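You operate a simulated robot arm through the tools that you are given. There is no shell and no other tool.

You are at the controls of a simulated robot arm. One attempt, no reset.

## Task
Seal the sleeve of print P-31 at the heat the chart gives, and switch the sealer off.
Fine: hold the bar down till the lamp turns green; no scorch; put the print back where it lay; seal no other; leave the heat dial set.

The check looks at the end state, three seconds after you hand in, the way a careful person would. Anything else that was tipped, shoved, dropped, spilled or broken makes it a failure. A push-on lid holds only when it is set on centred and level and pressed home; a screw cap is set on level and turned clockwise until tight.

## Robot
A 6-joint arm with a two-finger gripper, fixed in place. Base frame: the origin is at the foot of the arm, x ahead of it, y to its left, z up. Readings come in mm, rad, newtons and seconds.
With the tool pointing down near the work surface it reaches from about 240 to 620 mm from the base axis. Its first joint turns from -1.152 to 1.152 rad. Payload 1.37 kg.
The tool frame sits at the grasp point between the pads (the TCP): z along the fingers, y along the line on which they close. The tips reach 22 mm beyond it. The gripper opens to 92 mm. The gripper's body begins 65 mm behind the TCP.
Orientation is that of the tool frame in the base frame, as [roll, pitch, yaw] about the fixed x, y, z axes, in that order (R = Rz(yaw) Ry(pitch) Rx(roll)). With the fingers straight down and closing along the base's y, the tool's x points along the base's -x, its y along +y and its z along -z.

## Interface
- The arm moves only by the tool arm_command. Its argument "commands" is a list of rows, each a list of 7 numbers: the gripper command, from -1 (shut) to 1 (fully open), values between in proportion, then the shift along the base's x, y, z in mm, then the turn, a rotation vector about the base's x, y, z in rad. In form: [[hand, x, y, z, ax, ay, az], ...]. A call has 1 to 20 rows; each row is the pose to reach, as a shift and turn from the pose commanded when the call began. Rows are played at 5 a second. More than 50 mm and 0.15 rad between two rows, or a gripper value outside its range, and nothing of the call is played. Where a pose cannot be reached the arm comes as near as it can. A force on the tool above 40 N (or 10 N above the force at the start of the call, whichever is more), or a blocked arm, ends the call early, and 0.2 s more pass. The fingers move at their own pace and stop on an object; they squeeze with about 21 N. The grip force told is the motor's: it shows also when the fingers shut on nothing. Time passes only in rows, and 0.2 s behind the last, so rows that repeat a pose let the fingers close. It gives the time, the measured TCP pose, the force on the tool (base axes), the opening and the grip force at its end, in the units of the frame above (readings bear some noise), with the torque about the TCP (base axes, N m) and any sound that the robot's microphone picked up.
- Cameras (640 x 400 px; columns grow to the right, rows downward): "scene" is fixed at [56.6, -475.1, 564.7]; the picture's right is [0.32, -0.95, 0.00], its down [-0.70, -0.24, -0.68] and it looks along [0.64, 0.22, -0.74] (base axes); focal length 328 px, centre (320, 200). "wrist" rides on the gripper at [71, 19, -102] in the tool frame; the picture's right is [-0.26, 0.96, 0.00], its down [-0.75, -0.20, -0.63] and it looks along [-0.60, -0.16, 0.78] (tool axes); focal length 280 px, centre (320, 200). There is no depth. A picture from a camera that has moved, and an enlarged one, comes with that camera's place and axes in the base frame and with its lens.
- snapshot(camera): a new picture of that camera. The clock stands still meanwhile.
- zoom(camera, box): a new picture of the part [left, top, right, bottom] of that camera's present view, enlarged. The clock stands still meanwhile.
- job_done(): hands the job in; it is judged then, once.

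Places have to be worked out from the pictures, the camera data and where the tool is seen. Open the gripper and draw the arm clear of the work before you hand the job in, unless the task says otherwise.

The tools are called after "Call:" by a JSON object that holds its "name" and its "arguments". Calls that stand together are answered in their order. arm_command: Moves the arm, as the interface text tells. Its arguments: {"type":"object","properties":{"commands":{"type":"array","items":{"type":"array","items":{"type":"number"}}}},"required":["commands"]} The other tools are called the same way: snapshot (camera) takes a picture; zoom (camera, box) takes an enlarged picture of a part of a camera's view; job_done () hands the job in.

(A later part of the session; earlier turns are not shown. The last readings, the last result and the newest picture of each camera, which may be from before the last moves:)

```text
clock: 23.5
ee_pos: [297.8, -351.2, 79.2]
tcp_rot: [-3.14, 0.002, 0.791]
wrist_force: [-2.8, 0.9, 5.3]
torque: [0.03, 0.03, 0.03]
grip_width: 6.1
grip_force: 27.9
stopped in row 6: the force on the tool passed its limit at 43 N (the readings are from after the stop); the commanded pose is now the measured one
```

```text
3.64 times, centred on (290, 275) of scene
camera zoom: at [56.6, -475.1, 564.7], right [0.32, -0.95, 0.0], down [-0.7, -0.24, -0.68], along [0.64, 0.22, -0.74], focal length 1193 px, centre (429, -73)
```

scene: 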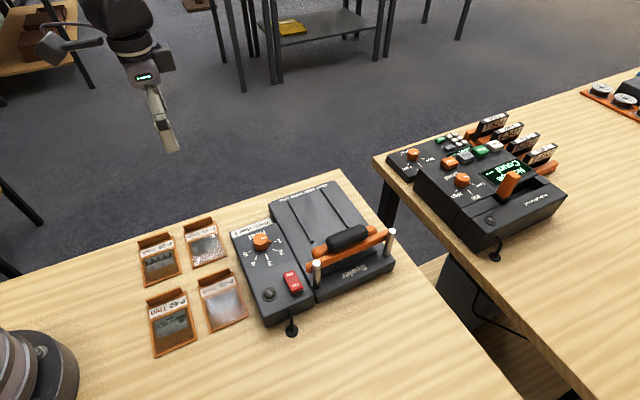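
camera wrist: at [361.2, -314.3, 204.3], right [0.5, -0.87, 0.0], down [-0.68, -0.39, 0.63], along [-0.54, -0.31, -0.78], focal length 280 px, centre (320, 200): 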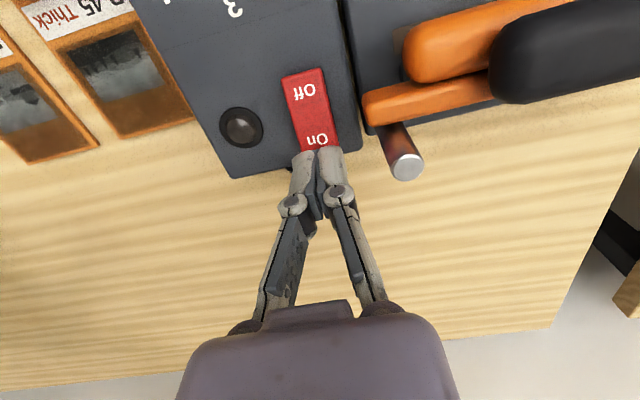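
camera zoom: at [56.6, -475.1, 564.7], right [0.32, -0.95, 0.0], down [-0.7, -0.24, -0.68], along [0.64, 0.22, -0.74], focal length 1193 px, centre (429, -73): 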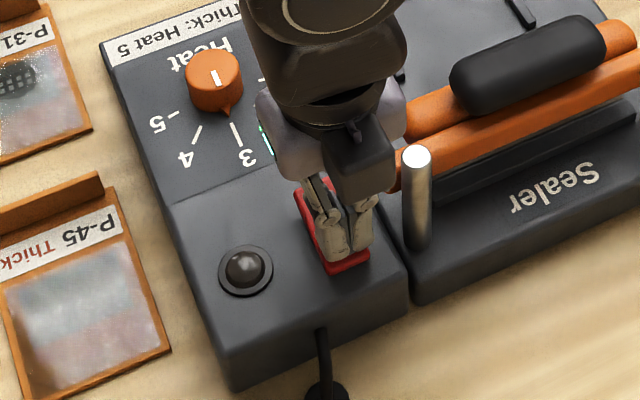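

The press met 43 N and stopped, and the rocker's On end looks lower. I raise the tool and inspect the rocker.

Call:
{"name": "arm_command", "arguments": {"commands": [[-1, 0, 0, 8, 0, 0, 0], [-1, 0, 0, 25, 0, 0, 0], [-1, 25, 25, 55, 0, 0, 0], [-1, 50, 50, 60, 0, 0, 0], [-1, 50, 50, 60, 0, 0, 0]]}}

Call:
{"name": "zoom", "arguments": {"camera": "scene", "box": [240, 220, 340, 330]}}

Call:
{"name": "snapshot", "arguments": {"camera": "wrist"}}

```text
clock: 24.7
ee_pos: [346.7, -303.0, 139.5]
tcp_rot: [-3.139, 0.002, 0.789]
wrist_force: [0.7, 0.1, -0.4]
torque: [0.02, 0.02, -0.01]
grip_width: 0.3
grip_force: 27.7
```

```text
3.64 times, centred on (290, 275) of scene
camera zoom: at [56.6, -475.1, 564.7], right [0.32, -0.95, 0.0], down [-0.7, -0.24, -0.68], along [0.64, 0.22, -0.74], focal length 1193 px, centre (429, -73)
```

zoom: 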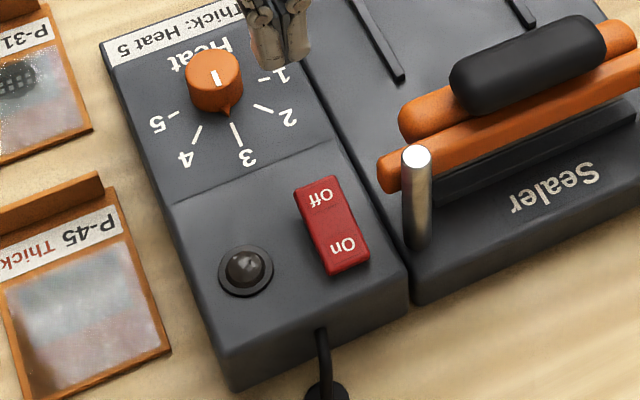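

```text
taken
camera wrist: at [413.2, -266.1, 242.0], right [0.5, -0.87, 0.0], down [-0.67, -0.39, 0.63], along [-0.54, -0.31, -0.78], focal length 280 px, centre (320, 200)
```

wrist: 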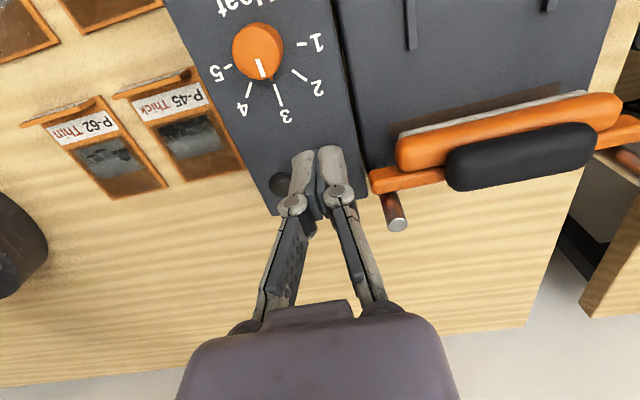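

Call:
{"name": "zoom", "arguments": {"camera": "scene", "box": [265, 260, 310, 310]}}

Call:
{"name": "zoom", "arguments": {"camera": "wrist", "box": [360, 70, 640, 250]}}

```text
8.00 times, centred on (288, 285) of scene
camera zoom: at [56.6, -475.1, 564.7], right [0.32, -0.95, 0.0], down [-0.7, -0.24, -0.68], along [0.64, 0.22, -0.74], focal length 2625 px, centre (580, -480)
```

zoom: 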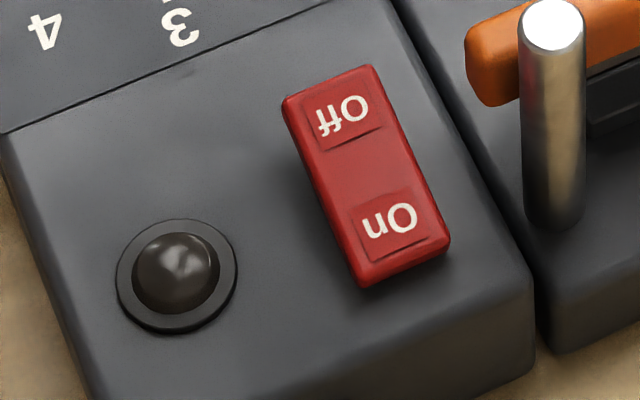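

```text
2.22 times, centred on (500, 160) of wrist
camera zoom: at [413.2, -266.1, 242.0], right [0.5, -0.87, 0.0], down [-0.67, -0.39, 0.63], along [-0.54, -0.31, -0.78], focal length 623 px, centre (-80, 289)
```

zoom: 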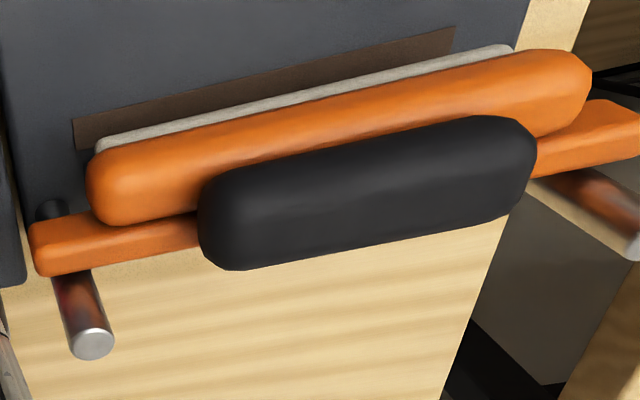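

The On end is now down (its label sank in the picture while Off rose), so the sealer should be on. I now want to see under the bar to find the stop, so I move back along +u and look at the bar from a lower angle.

Call:
{"name": "arm_command", "arguments": {"commands": [[-1, 28, 13, 0, 0, 0, 0], [-1, 56, 26, 0, 0, 0, 0], [-1, 84, 40, -5, 0, 0, 0], [-1, 110, 53, -20, 0, 0, 0], [-1, 110, 53, -20, 0, 0, 0]]}}

Call:
{"name": "snapshot", "arguments": {"camera": "wrist"}}

Call:
{"name": "snapshot", "arguments": {"camera": "scene"}}

```text
clock: 25.9
ee_pos: [459.4, -246.3, 118.6]
tcp_rot: [-3.138, 0.002, 0.789]
wrist_force: [0.1, -1.0, -0.5]
torque: [-0.02, -0.01, 0.02]
grip_width: 0.3
grip_force: 28.5
```

```text
taken
camera wrist: at [524.2, -209.5, 220.1], right [0.5, -0.87, 0.0], down [-0.67, -0.39, 0.63], along [-0.54, -0.31, -0.78], focal length 280 px, centre (320, 200)
```

wrist: 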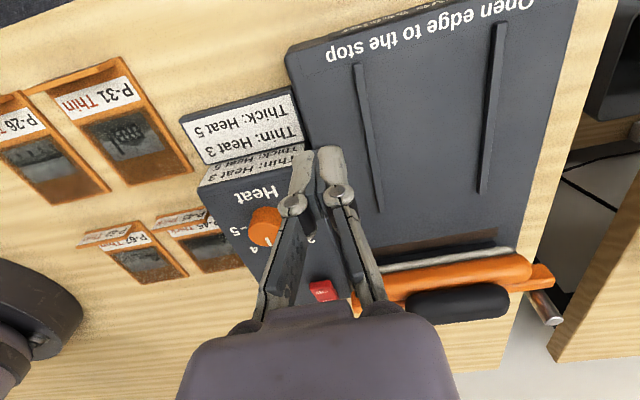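

```text
taken
```

scene: 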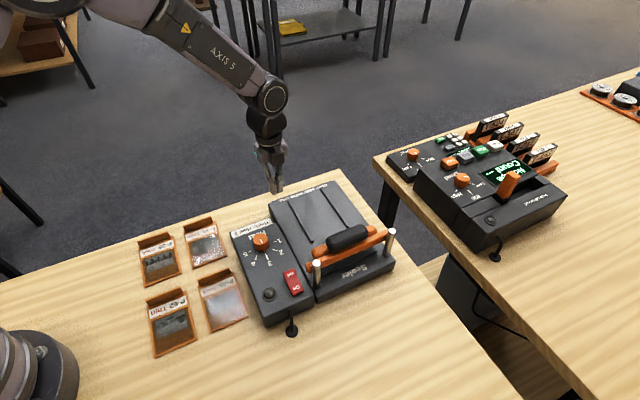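

Call:
{"name": "zoom", "arguments": {"camera": "wrist", "box": [340, 200, 580, 340]}}

Call:
{"name": "zoom", "arguments": {"camera": "wrist", "box": [30, 50, 210, 200]}}

Call:
{"name": "zoom", "arguments": {"camera": "scene", "box": [295, 210, 405, 310]}}

```text
2.67 times, centred on (460, 270) of wrist
camera zoom: at [524.2, -209.5, 220.1], right [0.5, -0.87, 0.0], down [-0.67, -0.39, 0.63], along [-0.54, -0.31, -0.78], focal length 748 px, centre (-53, 13)
```

zoom: 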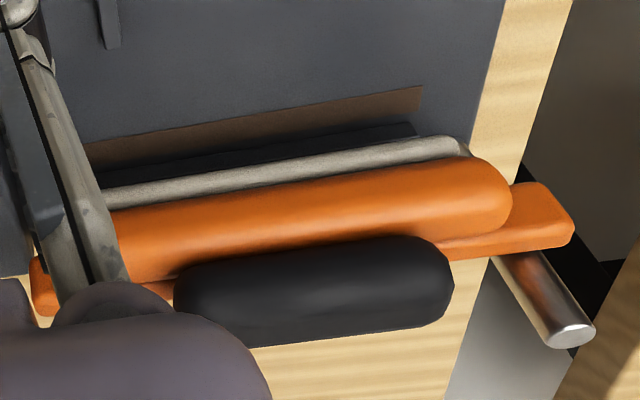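

```text
2.67 times, centred on (120, 125) of wrist
camera zoom: at [524.2, -209.5, 220.1], right [0.5, -0.87, 0.0], down [-0.67, -0.39, 0.63], along [-0.54, -0.31, -0.78], focal length 748 px, centre (853, 400)
```

zoom: 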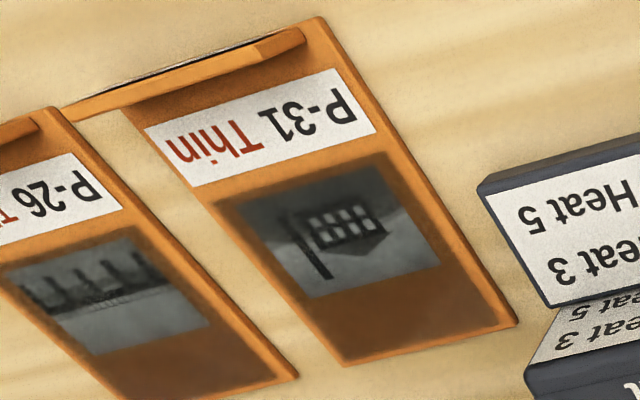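

```text
4.00 times, centred on (350, 260) of scene
camera zoom: at [56.6, -475.1, 564.7], right [0.32, -0.95, 0.0], down [-0.7, -0.24, -0.68], along [0.64, 0.22, -0.74], focal length 1313 px, centre (200, -40)
```

zoom: 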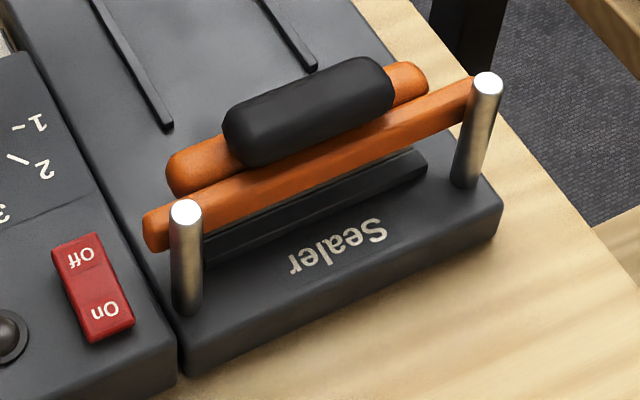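

The view shows the brown heating strip on the deck (u≈0 to −19) with a black ledge right behind it: that is the stop under the bar. Next I go over P-31's tab with the tool turned so the fingers close across the tab (along the 45° direction).

Call:
{"name": "arm_command", "arguments": {"commands": [[-0.217, -3, 6, 15, 0, 0, 0.131], [-0.217, -8, 18, 30, 0, 0, 0.262], [-0.217, -14, 31, 45, 0, 0, 0.393], [-0.217, -21, 45, 51, 0, 0, 0.524], [-0.217, -28, 59, 51, 0, 0, 0.655], [-0.217, -35, 73, 51, 0, 0, 0.785], [-0.217, -42, 87, 51, 0, 0, 0.916], [-0.217, -49, 101, 51, 0, 0, 1.047], [-0.217, -56, 115, 51, 0, 0, 1.178], [-0.217, -63, 129, 51, 0, 0, 1.309], [-0.217, -70, 142, 51, 0, 0, 1.44], [-0.217, -76, 153, 51, 0, 0, 1.571], [-0.217, -76, 153, 51, 0, 0, 1.571]]}}

Call:
{"name": "snapshot", "arguments": {"camera": "wrist"}}

Call:
{"name": "zoom", "arguments": {"camera": "scene", "box": [130, 150, 250, 280]}}

```text
clock: 28.7
ee_pos: [382.7, -93.6, 170.0]
tcp_rot: [-3.14, 0.001, 2.361]
wrist_force: [-0.5, -1.4, -0.4]
torque: [-0.02, 0.01, -0.03]
grip_width: 36.4
grip_force: 0.0
```

```text
taken
camera wrist: at [346.3, -31.1, 272.1], right [0.86, 0.5, 0.0], down [0.39, -0.67, 0.63], along [0.31, -0.54, -0.78], focal length 280 px, centre (320, 200)
```

wrist: 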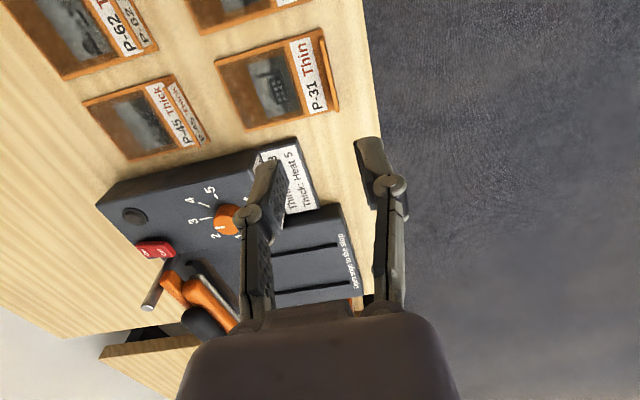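

```text
3.08 times, centred on (190, 215) of scene
camera zoom: at [56.6, -475.1, 564.7], right [0.32, -0.95, 0.0], down [-0.7, -0.24, -0.68], along [0.64, 0.22, -0.74], focal length 1010 px, centre (720, 154)
```

zoom: 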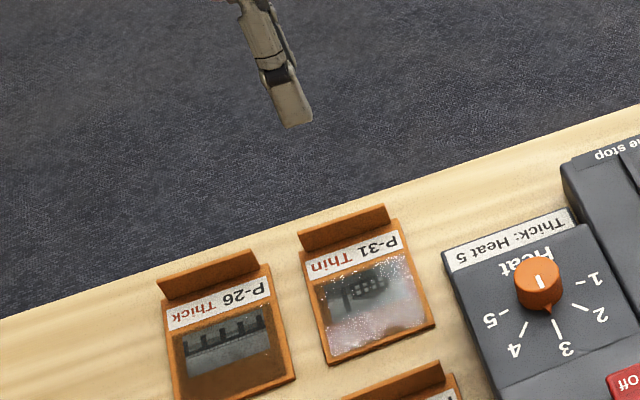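

Call:
{"name": "zoom", "arguments": {"camera": "wrist", "box": [200, 10, 360, 140]}}

Call:
{"name": "zoom", "arguments": {"camera": "scene", "box": [175, 205, 255, 275]}}

```text
3.08 times, centred on (280, 75) of wrist
camera zoom: at [346.3, -31.1, 272.1], right [0.86, 0.5, 0.0], down [0.39, -0.67, 0.63], along [0.31, -0.54, -0.78], focal length 863 px, centre (443, 585)
```

zoom: 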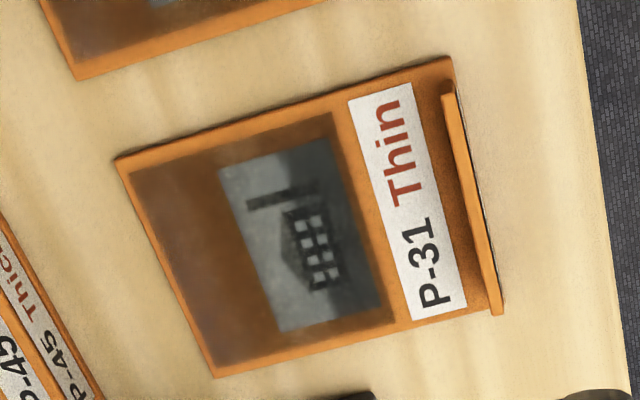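

```text
5.71 times, centred on (215, 240) of scene
camera zoom: at [56.6, -475.1, 564.7], right [0.32, -0.95, 0.0], down [-0.7, -0.24, -0.68], along [0.64, 0.22, -0.74], focal length 1875 px, centre (920, -29)
```

zoom: 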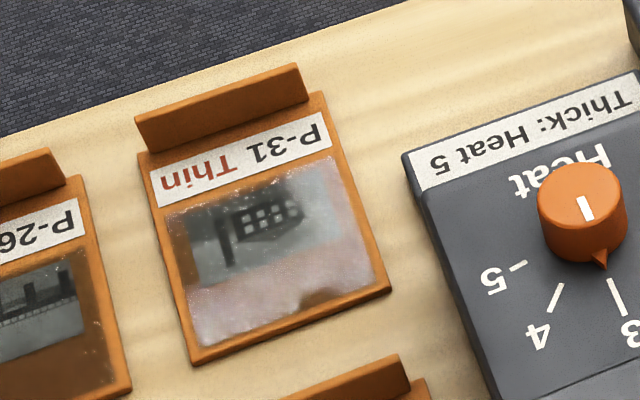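

The tab's centre comes out at ≈(388,-88) in both cameras, top ≈20 mm high, about 3 mm in from the sleeve's end. I shift over it and go down to z≈62 for a close look.

Call:
{"name": "arm_command", "arguments": {"commands": [[-0.217, 3, 3, -20, 0, 0, -0.005], [-0.217, 5.7, 5.7, -45, 0, 0, -0.005], [-0.217, 5.7, 5.7, -70, 0, 0, -0.005], [-0.217, 5.7, 5.7, -95, 0, 0, -0.005], [-0.217, 5.7, 5.7, -108, 0, 0, -0.005], [-0.217, 5.7, 5.7, -108, 0, 0, -0.005]]}}

Call:
{"name": "snapshot", "arguments": {"camera": "wrist"}}

Call:
{"name": "zoom", "arguments": {"camera": "scene", "box": [165, 180, 255, 260]}}

```text
clock: 30.1
ee_pos: [386.8, -90.1, 60.6]
tcp_rot: [-3.138, 0.001, 2.356]
wrist_force: [-0.2, 0.0, -0.2]
torque: [0.01, 0.01, -0.01]
grip_width: 35.9
grip_force: 0.0
```

```text
taken
camera wrist: at [352.3, -25.7, 163.1], right [0.87, 0.5, 0.0], down [0.39, -0.68, 0.63], along [0.31, -0.54, -0.78], focal length 280 px, centre (320, 200)
```

wrist: 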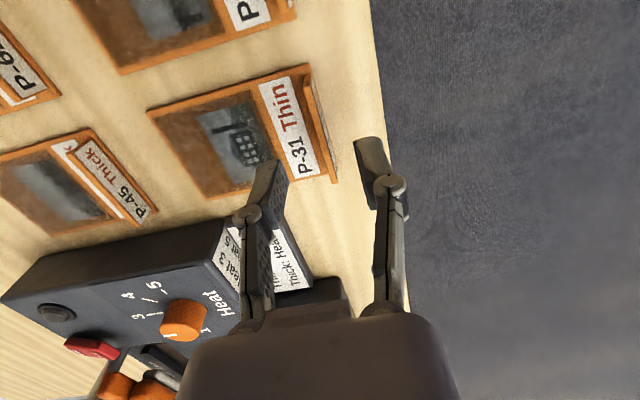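

```text
5.00 times, centred on (210, 220) of scene
camera zoom: at [56.6, -475.1, 564.7], right [0.32, -0.95, 0.0], down [-0.7, -0.24, -0.68], along [0.64, 0.22, -0.74], focal length 1641 px, centre (870, 100)
```

zoom: 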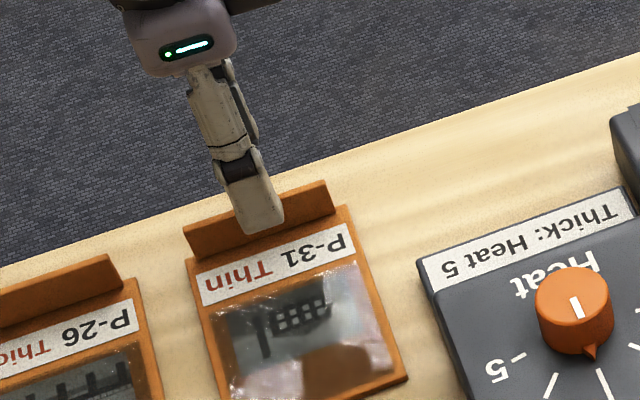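

Call:
{"name": "zoom", "arguments": {"camera": "wrist", "box": [260, 50, 400, 200]}}

```text
2.67 times, centred on (330, 125) of wrist
camera zoom: at [352.3, -25.7, 163.1], right [0.87, 0.5, 0.0], down [0.39, -0.68, 0.63], along [0.31, -0.54, -0.78], focal length 748 px, centre (293, 400)
```

zoom: 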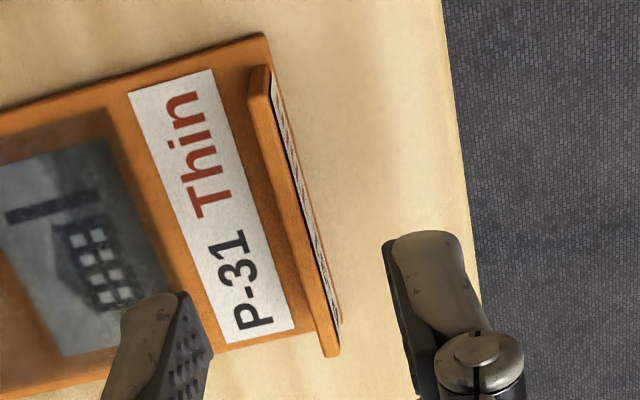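

The tab's top (about 4 mm thick) lies at u≈214, about 2.4 mm further along +u than the TCP. I shift by that and descend to z≈30 so the tips end just above the sleeve body.

Call:
{"name": "arm_command", "arguments": {"commands": [[-0.217, 1.7, 1.7, -8, 0, 0, 0], [-0.217, 1.7, 1.7, -16, 0, 0, 0], [-0.217, 1.7, 1.7, -23, 0, 0, 0], [-0.217, 1.7, 1.7, -30, 0, 0, 0], [-0.217, 1.7, 1.7, -30, 0, 0, 0]]}}

Call:
{"name": "snapshot", "arguments": {"camera": "wrist"}}

Call:
{"name": "zoom", "arguments": {"camera": "scene", "box": [165, 180, 255, 260]}}

```text
clock: 31.3
ee_pos: [389.5, -89.1, 31.2]
tcp_rot: [-3.14, 0.002, 2.355]
wrist_force: [0.0, 0.1, 0.4]
torque: [0.02, -0.01, -0.02]
grip_width: 36.0
grip_force: 0.1
```

```text
taken
camera wrist: at [353.5, -24.0, 133.5], right [0.87, 0.5, 0.0], down [0.39, -0.68, 0.63], along [0.31, -0.54, -0.78], focal length 280 px, centre (320, 200)
```

wrist: 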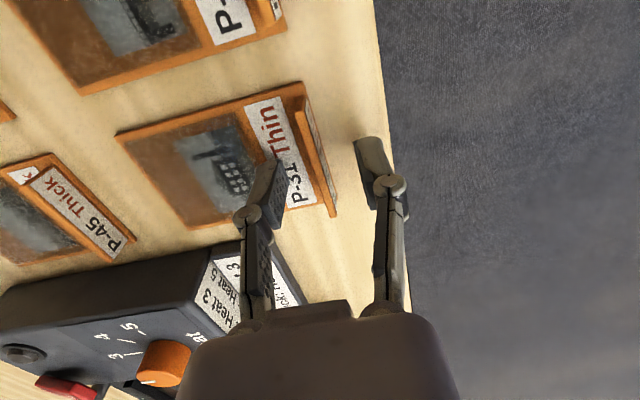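

```text
5.00 times, centred on (210, 220) of scene
camera zoom: at [56.6, -475.1, 564.7], right [0.32, -0.95, 0.0], down [-0.7, -0.24, -0.68], along [0.64, 0.22, -0.74], focal length 1641 px, centre (870, 100)
```

zoom: 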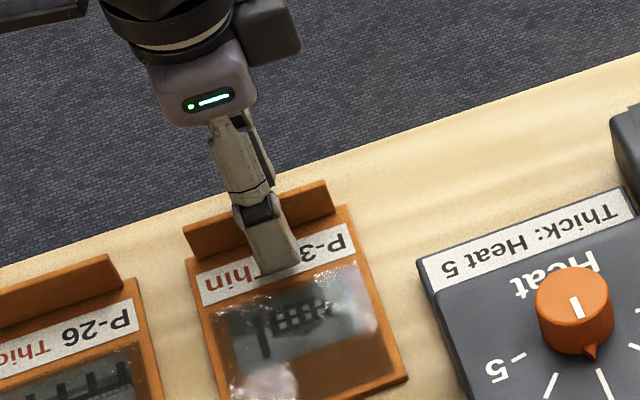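

Call:
{"name": "zoom", "arguments": {"camera": "wrist", "box": [230, 70, 410, 240]}}

```text
2.35 times, centred on (320, 155) of wrist
camera zoom: at [353.5, -24.0, 133.5], right [0.87, 0.5, 0.0], down [0.39, -0.68, 0.63], along [0.31, -0.54, -0.78], focal length 660 px, centre (320, 306)
```

zoom: 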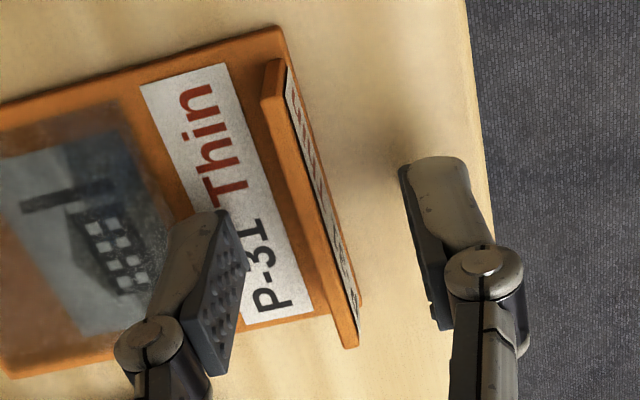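

The tab lies between the pads; its line is about 1.7° off the tool, so I turn -0.029 rad, lower 2 mm more and close gently on it.

Call:
{"name": "arm_command", "arguments": {"commands": [[-0.217, 0, 0, -1, 0, 0, -0.015], [-0.217, 0, 0, -2, 0, 0, -0.029], [-0.4, 0, 0, -2, 0, 0, -0.029], [-0.6, 0, 0, -2, 0, 0, -0.029], [-0.8, 0, 0, -2, 0, 0, -0.029], [-1, 0, 0, -2, 0, 0, -0.029], [-1, 0, 0, -2, 0, 0, -0.029], [-1, 0, 0, -2, 0, 0, -0.029]]}}

Call:
{"name": "snapshot", "arguments": {"camera": "wrist"}}

Call:
{"name": "zoom", "arguments": {"camera": "scene", "box": [165, 180, 255, 260]}}

```text
clock: 33.1
ee_pos: [388.7, -87.1, 29.5]
tcp_rot: [-3.14, 0.0, 2.326]
wrist_force: [-0.6, 0.0, -0.8]
torque: [0.0, 0.0, 0.01]
grip_width: 6.2
grip_force: 20.5
```

```text
taken
camera wrist: at [355.5, -22.8, 131.6], right [0.88, 0.47, 0.0], down [0.37, -0.69, 0.63], along [0.29, -0.55, -0.78], focal length 280 px, centre (320, 200)
```

wrist: 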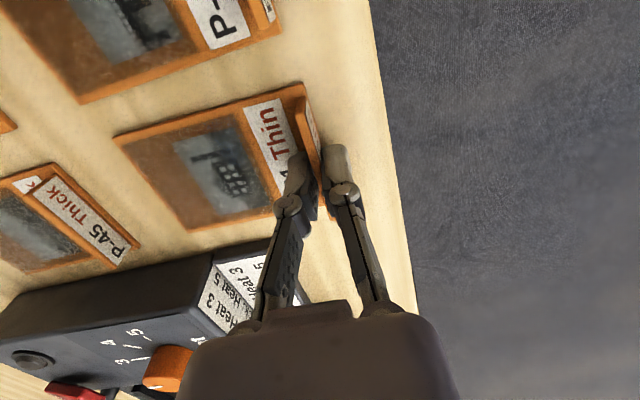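

```text
5.00 times, centred on (210, 220) of scene
camera zoom: at [56.6, -475.1, 564.7], right [0.32, -0.95, 0.0], down [-0.7, -0.24, -0.68], along [0.64, 0.22, -0.74], focal length 1641 px, centre (870, 100)
```

zoom: 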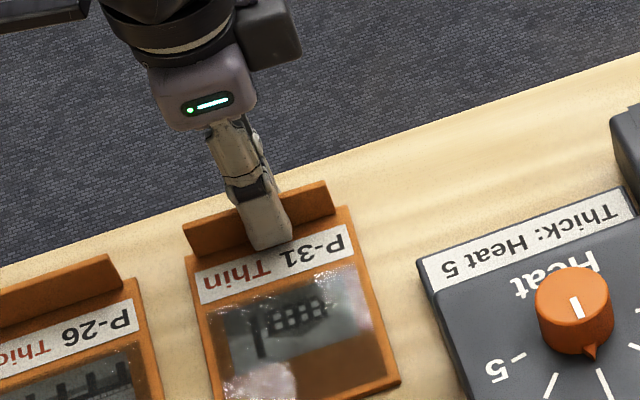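

Gripped at 6.2 mm. I compare the sleeve's corners with the earlier picture to see whether closing shifted it.

Call:
{"name": "zoom", "arguments": {"camera": "scene", "box": [175, 205, 255, 275]}}

```text
5.71 times, centred on (215, 240) of scene
camera zoom: at [56.6, -475.1, 564.7], right [0.32, -0.95, 0.0], down [-0.7, -0.24, -0.68], along [0.64, 0.22, -0.74], focal length 1875 px, centre (920, -29)
```

zoom: 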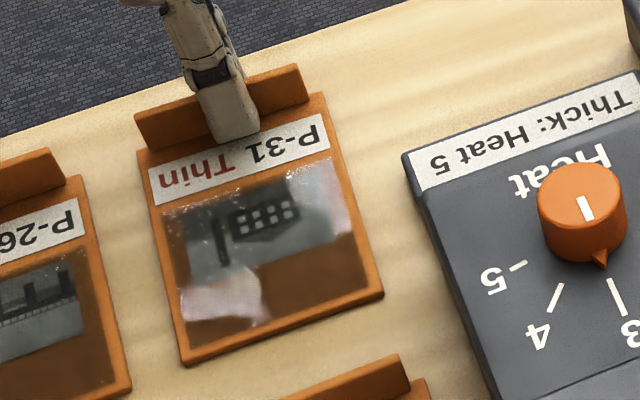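

Closing turned the sleeve by about -0.027 rad with the tool (tab stayed put), so its original direction equals yaw 2.356; I will use that when returning it. Now I lift straight up 85 mm, turning back to that yaw.

Call:
{"name": "arm_command", "arguments": {"commands": [[-1, 0, 0, 3, 0, 0, 0], [-1, 0, 0, 10, 0, 0, 0], [-1, 0, 0, 20, 0, 0, 0.01], [-1, 0, 0, 35, 0, 0, 0.02], [-1, 0, 0, 50, 0, 0, 0.029], [-1, 0, 0, 68, 0, 0, 0.029], [-1, 0, 0, 85, 0, 0, 0.029], [-1, 0, 0, 85, 0, 0, 0.029]]}}

Call:
{"name": "snapshot", "arguments": {"camera": "wrist"}}

Call:
{"name": "snapshot", "arguments": {"camera": "scene"}}

```text
clock: 34.9
ee_pos: [388.6, -89.2, 114.2]
tcp_rot: [-3.139, 0.002, 2.355]
wrist_force: [0.3, -0.8, -0.1]
torque: [0.0, -0.01, -0.02]
grip_width: 6.0
grip_force: 20.9
```

```text
taken
camera wrist: at [353.2, -23.8, 217.5], right [0.87, 0.5, 0.0], down [0.39, -0.68, 0.63], along [0.31, -0.54, -0.78], focal length 280 px, centre (320, 200)
```

wrist: 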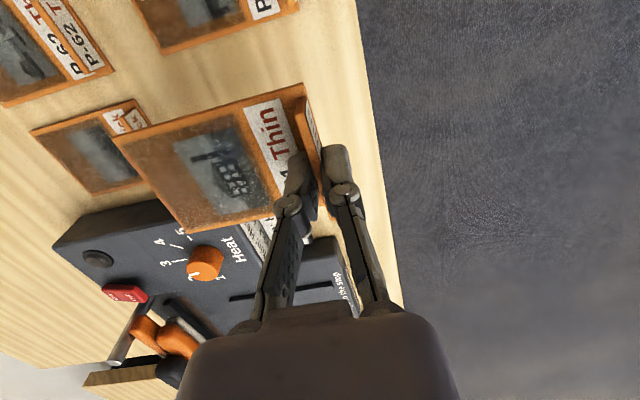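

```text
taken
```

scene: 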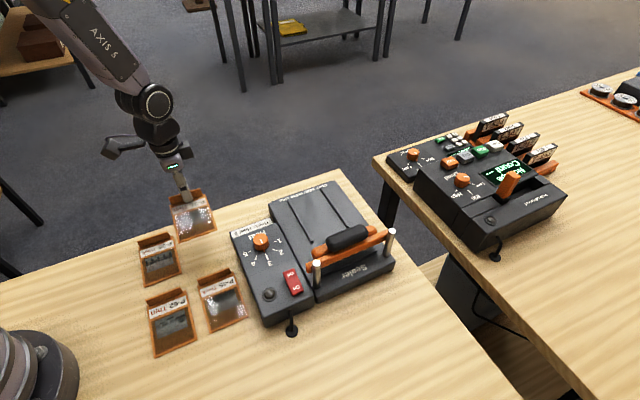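

The sleeve hangs level and unmoved in the grip. I carry it at this height across to the staging spot over the deck, with its open edge still short of the bar.

Call:
{"name": "arm_command", "arguments": {"commands": [[-1, 5, -11, 0, 0, 0, 0], [-1, 13, -28, 0, 0, 0, 0], [-1, 22, -48, 0, 0, 0, 0], [-1, 31, -68, 0, 0, 0, 0], [-1, 40, -88, 0, 0, 0, 0], [-1, 50, -108, 0, 0, 0, 0], [-1, 59, -128, 0, 0, 0, 0], [-1, 68, -148, 0, 0, 0, 0], [-1, 77, -168, 0, 0, 0, 0], [-1, 86, -188, 0, 0, 0, 0], [-1, 95, -207, 0, 0, 0, 0], [-1, 101, -220, 0, 0, 0, 0], [-1, 104, -225.8, 0, 0, 0, 0], [-1, 104, -225.8, 0, 0, 0, 0]]}}

Call:
{"name": "snapshot", "arguments": {"camera": "wrist"}}

Call:
{"name": "zoom", "arguments": {"camera": "scene", "box": [230, 130, 410, 310]}}

```text
clock: 37.9
ee_pos: [492.4, -312.7, 114.3]
tcp_rot: [-3.14, 0.002, 2.354]
wrist_force: [-0.4, 0.7, 1.0]
torque: [0.03, -0.02, 0.0]
grip_width: 5.9
grip_force: 20.9
```

```text
taken
camera wrist: at [456.6, -248.9, 217.4], right [0.87, 0.5, 0.0], down [0.39, -0.68, 0.63], along [0.31, -0.54, -0.78], focal length 280 px, centre (320, 200)
```

wrist: 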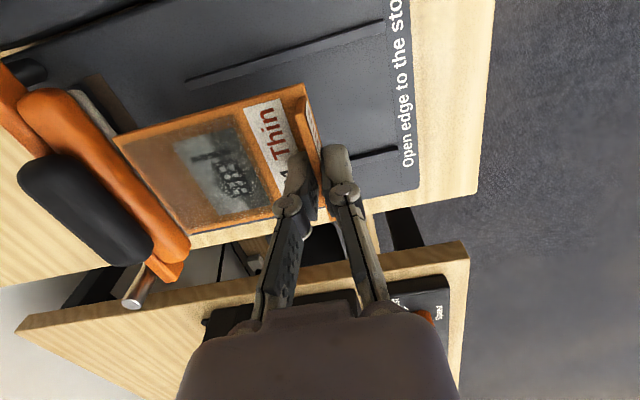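

```text
2.22 times, centred on (320, 220) of scene
camera zoom: at [56.6, -475.1, 564.7], right [0.32, -0.95, 0.0], down [-0.7, -0.24, -0.68], along [0.64, 0.22, -0.74], focal length 729 px, centre (320, 156)
```

zoom: 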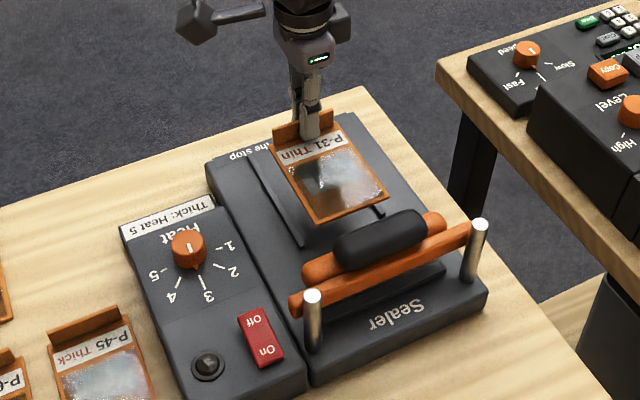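

The sleeve's edges (w≈531–602) sit centred between the rails (w≈526 and 608). I lower it to about rail height and look again.

Call:
{"name": "arm_command", "arguments": {"commands": [[-1, 0, 0, -10, 0, 0, 0], [-1, 0, 0, -20, 0, 0, 0], [-1, 0, 0, -30, 0, 0, 0], [-1, 0, 0, -39, 0, 0, 0], [-1, 0, 0, -46, 0, 0, 0], [-1, 0, 0, -46, 0, 0, 0]]}}

Call:
{"name": "snapshot", "arguments": {"camera": "wrist"}}

Call:
{"name": "zoom", "arguments": {"camera": "scene", "box": [260, 150, 410, 290]}}

```text
clock: 39.3
ee_pos: [493.6, -311.8, 68.2]
tcp_rot: [-3.139, 0.002, 2.354]
wrist_force: [-0.1, 0.2, 0.7]
torque: [0.02, 0.01, -0.01]
grip_width: 5.9
grip_force: 21.2
```

```text
taken
camera wrist: at [457.9, -249.0, 170.9], right [0.87, 0.5, 0.0], down [0.39, -0.68, 0.63], along [0.31, -0.54, -0.78], focal length 280 px, centre (320, 200)
```

wrist: 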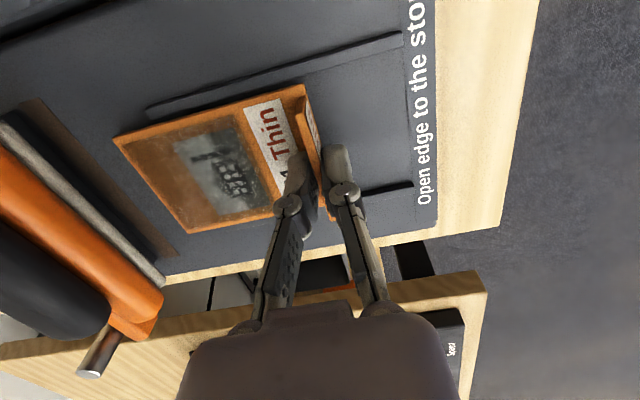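

```text
2.86 times, centred on (335, 220) of scene
camera zoom: at [56.6, -475.1, 564.7], right [0.32, -0.95, 0.0], down [-0.7, -0.24, -0.68], along [0.64, 0.22, -0.74], focal length 938 px, centre (277, 143)
```

zoom: 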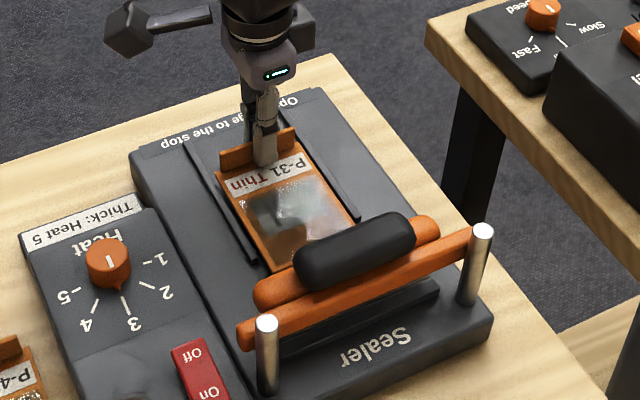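

Call:
{"name": "zoom", "arguments": {"camera": "scene", "box": [295, 170, 385, 260]}}

Call:
{"name": "zoom", "arguments": {"camera": "wrist", "box": [90, 20, 430, 270]}}

```text
4.44 times, centred on (340, 215) of scene
camera zoom: at [56.6, -475.1, 564.7], right [0.32, -0.95, 0.0], down [-0.7, -0.24, -0.68], along [0.64, 0.22, -0.74], focal length 1458 px, centre (231, 133)
```

zoom: 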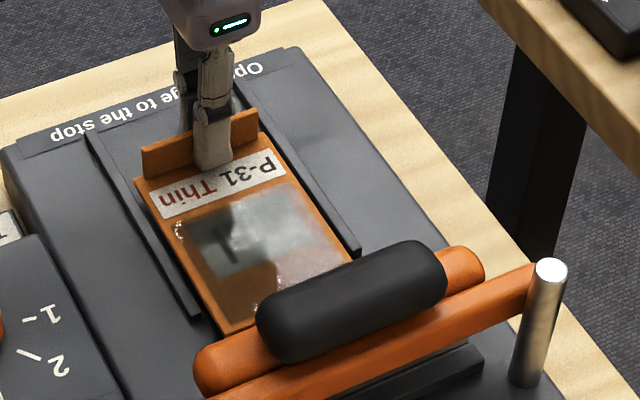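

```text
1.60 times, centred on (260, 145) of wrist
camera zoom: at [457.9, -249.0, 170.9], right [0.87, 0.5, 0.0], down [0.39, -0.68, 0.63], along [0.31, -0.54, -0.78], focal length 449 px, centre (416, 288)
```

zoom: 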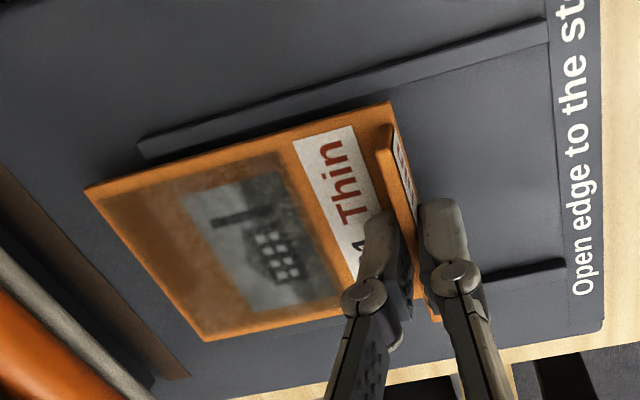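

The sleeve fits the ≈73 mm channel with about 2 mm at each side. I lower it in small steps and watch the vertical force for touchdown.

Call:
{"name": "arm_command", "arguments": {"commands": [[-1, 0, 0, -2, 0, 0, 0], [-1, 0, 0, -4, 0, 0, 0], [-1, 0, 0, -6, 0, 0, 0], [-1, 0, 0, -6, 0, 0, 0]]}}

Call:
{"name": "arm_command", "arguments": {"commands": [[-1, 0, 0, -1, 0, 0, 0], [-1, 0, 0, -1, 0, 0, 0]]}}

Call:
{"name": "arm_command", "arguments": {"commands": [[-1, 0, 0, -1, 0, 0, 0], [-1, 0, 0, -1, 0, 0, 0]]}}

```text
clock: 40.3
ee_pos: [495.0, -312.8, 60.8]
tcp_rot: [-3.139, 0.001, 2.355]
wrist_force: [-0.3, 0.5, -0.5]
torque: [0.03, 0.0, 0.0]
grip_width: 5.8
grip_force: 21.1
```

```text
clock: 40.9
ee_pos: [492.5, -313.1, 61.0]
tcp_rot: [-3.14, 0.003, 2.355]
wrist_force: [0.7, 0.1, -1.2]
torque: [0.03, -0.01, -0.01]
grip_width: 5.9
grip_force: 20.7
```

```text
clock: 41.5
ee_pos: [492.8, -313.4, 61.4]
tcp_rot: [-3.14, 0.004, 2.354]
wrist_force: [-0.1, 0.3, -0.3]
torque: [-0.04, -0.02, -0.01]
grip_width: 6.1
grip_force: 20.5
```

No contact yet (commanded z≈61). I continue in 1 mm steps.

Call:
{"name": "arm_command", "arguments": {"commands": [[-1, 0, 0, -1, 0, 0, 0], [-1, 0, 0, -1, 0, 0, 0]]}}

Call:
{"name": "arm_command", "arguments": {"commands": [[-1, 0, 0, -1, 0, 0, 0], [-1, 0, 0, -1, 0, 0, 0]]}}

Call:
{"name": "zoom", "arguments": {"camera": "scene", "box": [295, 170, 385, 260]}}

Call:
{"name": "zoom", "arguments": {"camera": "wrist", "box": [90, 20, 430, 270]}}

```text
clock: 42.1
ee_pos: [492.8, -312.9, 58.5]
tcp_rot: [-3.141, 0.0, 2.355]
wrist_force: [0.7, 0.1, -0.2]
torque: [0.06, -0.05, 0.0]
grip_width: 5.9
grip_force: 21.3
```

```text
clock: 42.7
ee_pos: [493.0, -313.8, 58.0]
tcp_rot: [-3.14, 0.003, 2.355]
wrist_force: [-0.7, -0.3, 6.4]
torque: [0.05, 0.05, 0.03]
grip_width: 5.9
grip_force: 21.0
```

```text
4.44 times, centred on (340, 215) of scene
camera zoom: at [56.5, -475.1, 564.7], right [0.32, -0.95, 0.0], down [-0.7, -0.24, -0.68], along [0.64, 0.22, -0.74], focal length 1458 px, centre (231, 133)
```

zoom: 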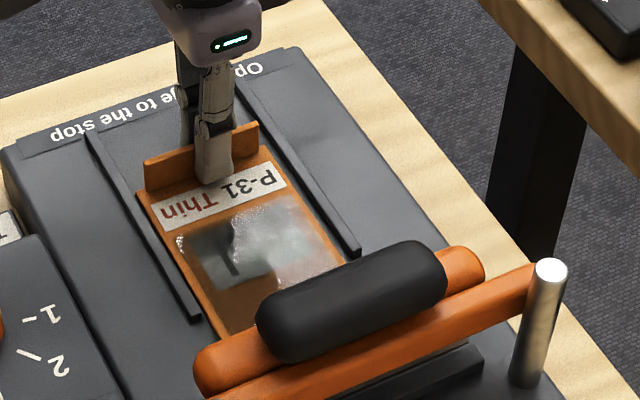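

```text
1.60 times, centred on (260, 145) of wrist
camera zoom: at [458.1, -249.2, 161.2], right [0.87, 0.5, 0.0], down [0.39, -0.68, 0.63], along [0.31, -0.55, -0.78], focal length 449 px, centre (416, 288)
```

zoom: 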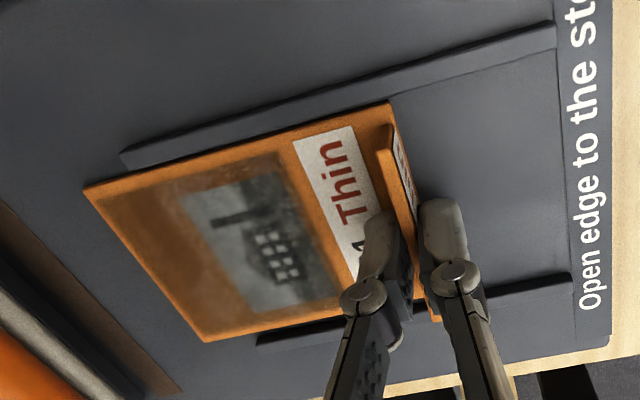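

Touchdown at commanded z≈59 (6 N up), with the sleeve lying between the rails, so the deck is ≈29 mm above the table. I ease up 0.7 mm and slide it along −u towards the stop, 40 mm first.

Call:
{"name": "arm_command", "arguments": {"commands": [[-1, 0, 0, 0.7, 0, 0, 0], [-1, -2.8, -2.8, 0.7, 0, 0, 0], [-1, -5.7, -5.7, 0.7, 0, 0, 0], [-1, -8.5, -8.5, 0.7, 0, 0, 0], [-1, -11.3, -11.3, 0.7, 0, 0, 0], [-1, -14.1, -14.1, 0.7, 0, 0, 0], [-1, -17, -17, 0.7, 0, 0, 0], [-1, -19.8, -19.8, 0.7, 0, 0, 0], [-1, -22.6, -22.6, 0.7, 0, 0, 0], [-1, -25.5, -25.5, 0.7, 0, 0, 0], [-1, -28.3, -28.3, 0.7, 0, 0, 0]]}}

Call:
{"name": "snapshot", "arguments": {"camera": "wrist"}}

Call:
{"name": "zoom", "arguments": {"camera": "scene", "box": [285, 170, 405, 290]}}

```text
clock: 45.1
ee_pos: [464.6, -341.6, 59.1]
tcp_rot: [-3.139, 0.002, 2.355]
wrist_force: [1.0, 0.9, 4.0]
torque: [0.05, 0.0, 0.03]
grip_width: 6.3
grip_force: 20.7
```

```text
taken
camera wrist: at [429.8, -277.8, 161.2], right [0.87, 0.5, 0.0], down [0.39, -0.68, 0.63], along [0.31, -0.54, -0.78], focal length 280 px, centre (320, 200)
```

wrist: 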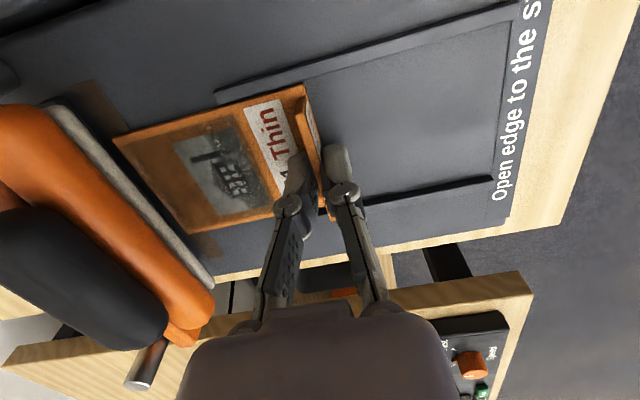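

```text
3.33 times, centred on (345, 230) of scene
camera zoom: at [56.6, -475.1, 564.7], right [0.32, -0.95, 0.0], down [-0.7, -0.24, -0.68], along [0.64, 0.22, -0.74], focal length 1094 px, centre (237, 100)
```

zoom: 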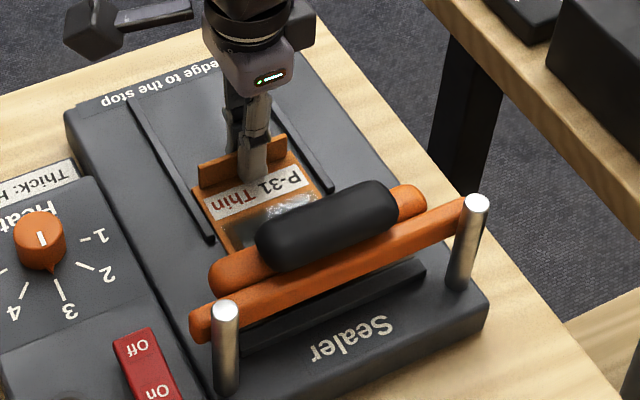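

Call:
{"name": "zoom", "arguments": {"camera": "wrist", "box": [40, 60, 320, 300]}}

```text
1.67 times, centred on (180, 180) of wrist
camera zoom: at [429.8, -277.8, 161.2], right [0.87, 0.5, 0.0], down [0.39, -0.68, 0.63], along [0.31, -0.54, -0.78], focal length 467 px, centre (553, 233)
```

zoom: 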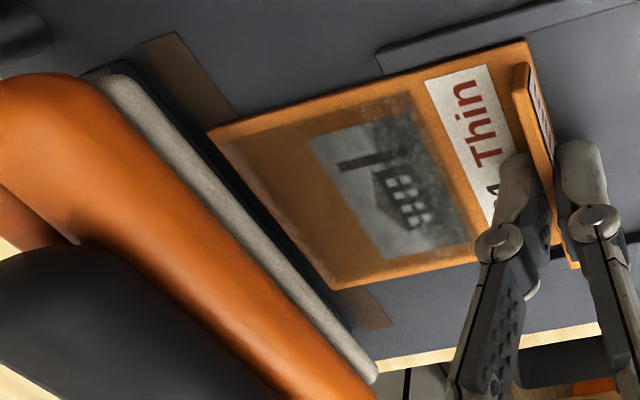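

The open edge is almost at the brown/black boundary, where the stop begins. I push on in 1 mm steps, watching for a force along +u.

Call:
{"name": "arm_command", "arguments": {"commands": [[-1, -0.7, -0.7, 0, 0, 0, 0], [-1, -0.7, -0.7, 0, 0, 0, 0]]}}

Call:
{"name": "arm_command", "arguments": {"commands": [[-1, -0.7, -0.7, 0, 0, 0, 0], [-1, -0.7, -0.7, 0, 0, 0, 0]]}}

Call:
{"name": "arm_command", "arguments": {"commands": [[-1, -0.7, -0.7, 0, 0, 0, 0], [-1, -0.7, -0.7, 0, 0, 0, 0]]}}

```text
clock: 45.7
ee_pos: [464.0, -342.2, 58.9]
tcp_rot: [-3.14, 0.002, 2.354]
wrist_force: [2.0, -0.4, 3.0]
torque: [-0.01, -0.04, -0.01]
grip_width: 5.9
grip_force: 20.3
```

```text
clock: 46.3
ee_pos: [463.0, -343.0, 59.2]
tcp_rot: [-3.14, 0.003, 2.355]
wrist_force: [0.0, 1.2, 3.6]
torque: [0.0, -0.01, -0.01]
grip_width: 6.1
grip_force: 20.8
```

```text
clock: 46.9
ee_pos: [462.3, -343.8, 58.9]
tcp_rot: [-3.14, 0.001, 2.353]
wrist_force: [-0.4, 0.2, 1.6]
torque: [0.01, 0.0, -0.03]
grip_width: 6.0
grip_force: 20.6
```

No stop felt yet after 3 mm; I look again and continue with small steps.

Call:
{"name": "zoom", "arguments": {"camera": "wrist", "box": [40, 60, 240, 260]}}

Call:
{"name": "arm_command", "arguments": {"commands": [[-1, -0.7, -0.7, 0, 0, 0, 0], [-1, -1.4, -1.4, 0, 0, 0, 0], [-1, -1.4, -1.4, 0, 0, 0, 0]]}}

Call:
{"name": "arm_command", "arguments": {"commands": [[-1, -0.7, -0.7, 0, 0, 0, 0], [-1, -1.4, -1.4, 0, 0, 0, 0], [-1, -1.4, -1.4, 0, 0, 0, 0]]}}

Call:
{"name": "zoom", "arguments": {"camera": "wrist", "box": [40, 60, 240, 260]}}

```text
2.00 times, centred on (140, 160) of wrist
camera zoom: at [427.4, -279.8, 161.3], right [0.87, 0.5, 0.0], down [0.39, -0.68, 0.63], along [0.31, -0.54, -0.78], focal length 561 px, centre (680, 280)
```

zoom: 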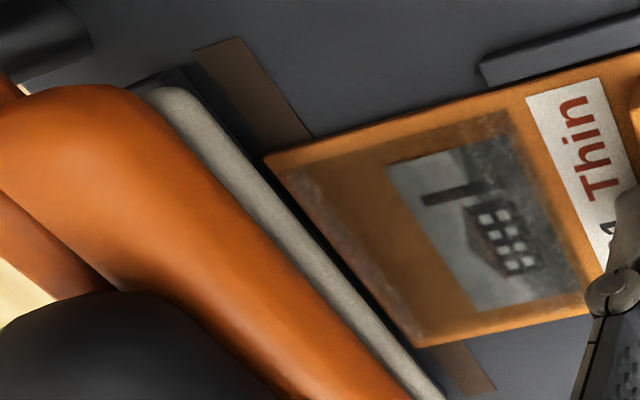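

```text
clock: 47.7
ee_pos: [460.4, -345.3, 58.6]
tcp_rot: [-3.141, 0.002, 2.355]
wrist_force: [-0.1, -0.1, -0.2]
torque: [-0.02, -0.02, -0.02]
grip_width: 5.9
grip_force: 20.8
```

```text
clock: 48.5
ee_pos: [460.4, -345.7, 61.5]
tcp_rot: [-3.14, 0.003, 2.355]
wrist_force: [0.5, 0.2, -0.6]
torque: [0.0, 0.0, 0.02]
grip_width: 6.0
grip_force: 20.8
```

```text
2.00 times, centred on (140, 160) of wrist
camera zoom: at [424.3, -282.4, 161.5], right [0.87, 0.5, 0.0], down [0.39, -0.68, 0.63], along [0.31, -0.54, -0.78], focal length 561 px, centre (680, 280)
```

zoom: 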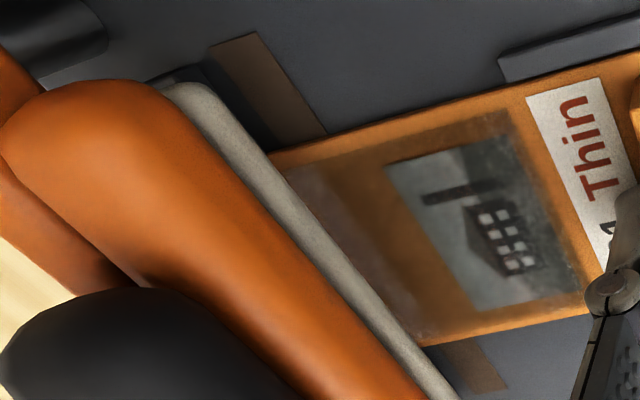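

The edge still has a few mm to go before the black block (its far face is at u≈−31). I keep stepping 1 mm at a time while watching the force.

Call:
{"name": "arm_command", "arguments": {"commands": [[-1, -0.7, -0.7, -0.4, 0, 0, 0], [-1, -0.7, -0.7, -0.4, 0, 0, 0]]}}

Call:
{"name": "arm_command", "arguments": {"commands": [[-1, -0.7, -0.7, 0, 0, 0, 0], [-1, -0.7, -0.7, 0, 0, 0, 0]]}}

Call:
{"name": "arm_command", "arguments": {"commands": [[-1, -0.7, -0.7, 0, 0, 0, 0], [-1, -0.7, -0.7, 0, 0, 0, 0]]}}

Call:
{"name": "arm_command", "arguments": {"commands": [[-1, -0.7, -0.7, 0, 0, 0, 0], [-1, -0.7, -0.7, 0, 0, 0, 0]]}}

```text
clock: 49.1
ee_pos: [459.6, -347.4, 59.6]
tcp_rot: [-3.141, 0.003, 2.354]
wrist_force: [1.6, 6.3, 4.1]
torque: [0.16, -0.03, -0.02]
grip_width: 5.9
grip_force: 21.0
```

```text
clock: 49.7
ee_pos: [459.4, -347.6, 59.6]
tcp_rot: [3.141, 0.003, 2.357]
wrist_force: [13.5, 13.6, 1.2]
torque: [0.25, -0.2, -0.01]
grip_width: 5.9
grip_force: 21.1
```

```text
clock: 50.3
ee_pos: [459.8, -347.0, 58.7]
tcp_rot: [3.142, 0.005, 2.356]
wrist_force: [18.0, 19.5, 3.0]
torque: [0.33, -0.33, 0.01]
grip_width: 5.9
grip_force: 20.8
```

```text
clock: 50.9
ee_pos: [458.5, -348.5, 59.2]
tcp_rot: [3.139, 0.002, 2.358]
wrist_force: [24.1, 20.0, 2.9]
torque: [0.35, -0.43, 0.02]
grip_width: 6.1
grip_force: 20.8
```

The stop is reached (force rose to ≈31 N along +u). I back off the commanded pose until only a light push remains.

Call:
{"name": "arm_command", "arguments": {"commands": [[-1, 0.7, 0.7, 0, 0, 0, 0], [-1, 1.4, 1.4, 0, 0, 0, 0], [-1, 1.8, 1.8, 0, 0, 0, 0], [-1, 1.8, 1.8, 0, 0, 0, 0]]}}

Call:
{"name": "snapshot", "arguments": {"camera": "wrist"}}

Call:
{"name": "zoom", "arguments": {"camera": "scene", "box": [285, 170, 405, 290]}}

```text
clock: 51.9
ee_pos: [460.1, -347.0, 59.1]
tcp_rot: [-3.14, 0.002, 2.356]
wrist_force: [15.9, 13.8, 2.2]
torque: [0.22, -0.35, 0.01]
grip_width: 6.3
grip_force: 20.8
```

```text
taken
camera wrist: at [423.7, -282.9, 161.3], right [0.87, 0.5, 0.0], down [0.39, -0.68, 0.63], along [0.31, -0.54, -0.78], focal length 280 px, centre (320, 200)
```

wrist: 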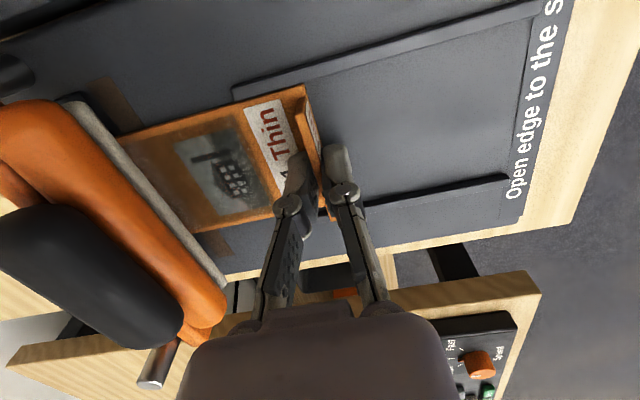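

```text
3.33 times, centred on (345, 230) of scene
camera zoom: at [56.5, -475.1, 564.7], right [0.32, -0.95, 0.0], down [-0.7, -0.24, -0.68], along [0.64, 0.22, -0.74], focal length 1094 px, centre (237, 100)
```

zoom: 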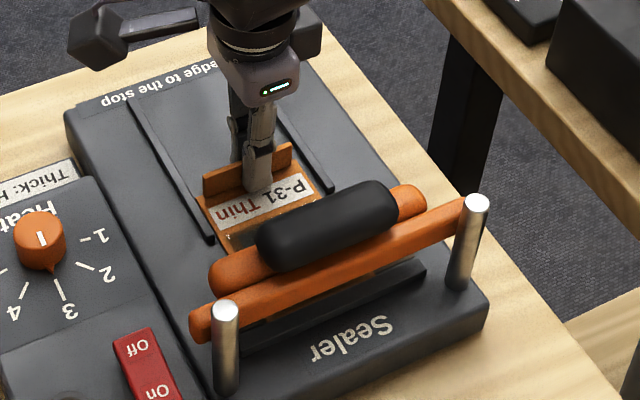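

Call:
{"name": "arm_command", "arguments": {"commands": [[-1, 0.7, 0.7, 0, 0, 0, 0], [-1, 1.2, 1.2, 0, 0, 0, 0], [-1, 1.2, 1.2, 0, 0, 0, 0]]}}

```text
clock: 52.7
ee_pos: [459.7, -347.4, 58.7]
tcp_rot: [-3.139, 0.0, 2.355]
wrist_force: [2.9, 7.2, 2.9]
torque: [0.1, -0.09, 0.0]
grip_width: 6.0
grip_force: 20.9
```

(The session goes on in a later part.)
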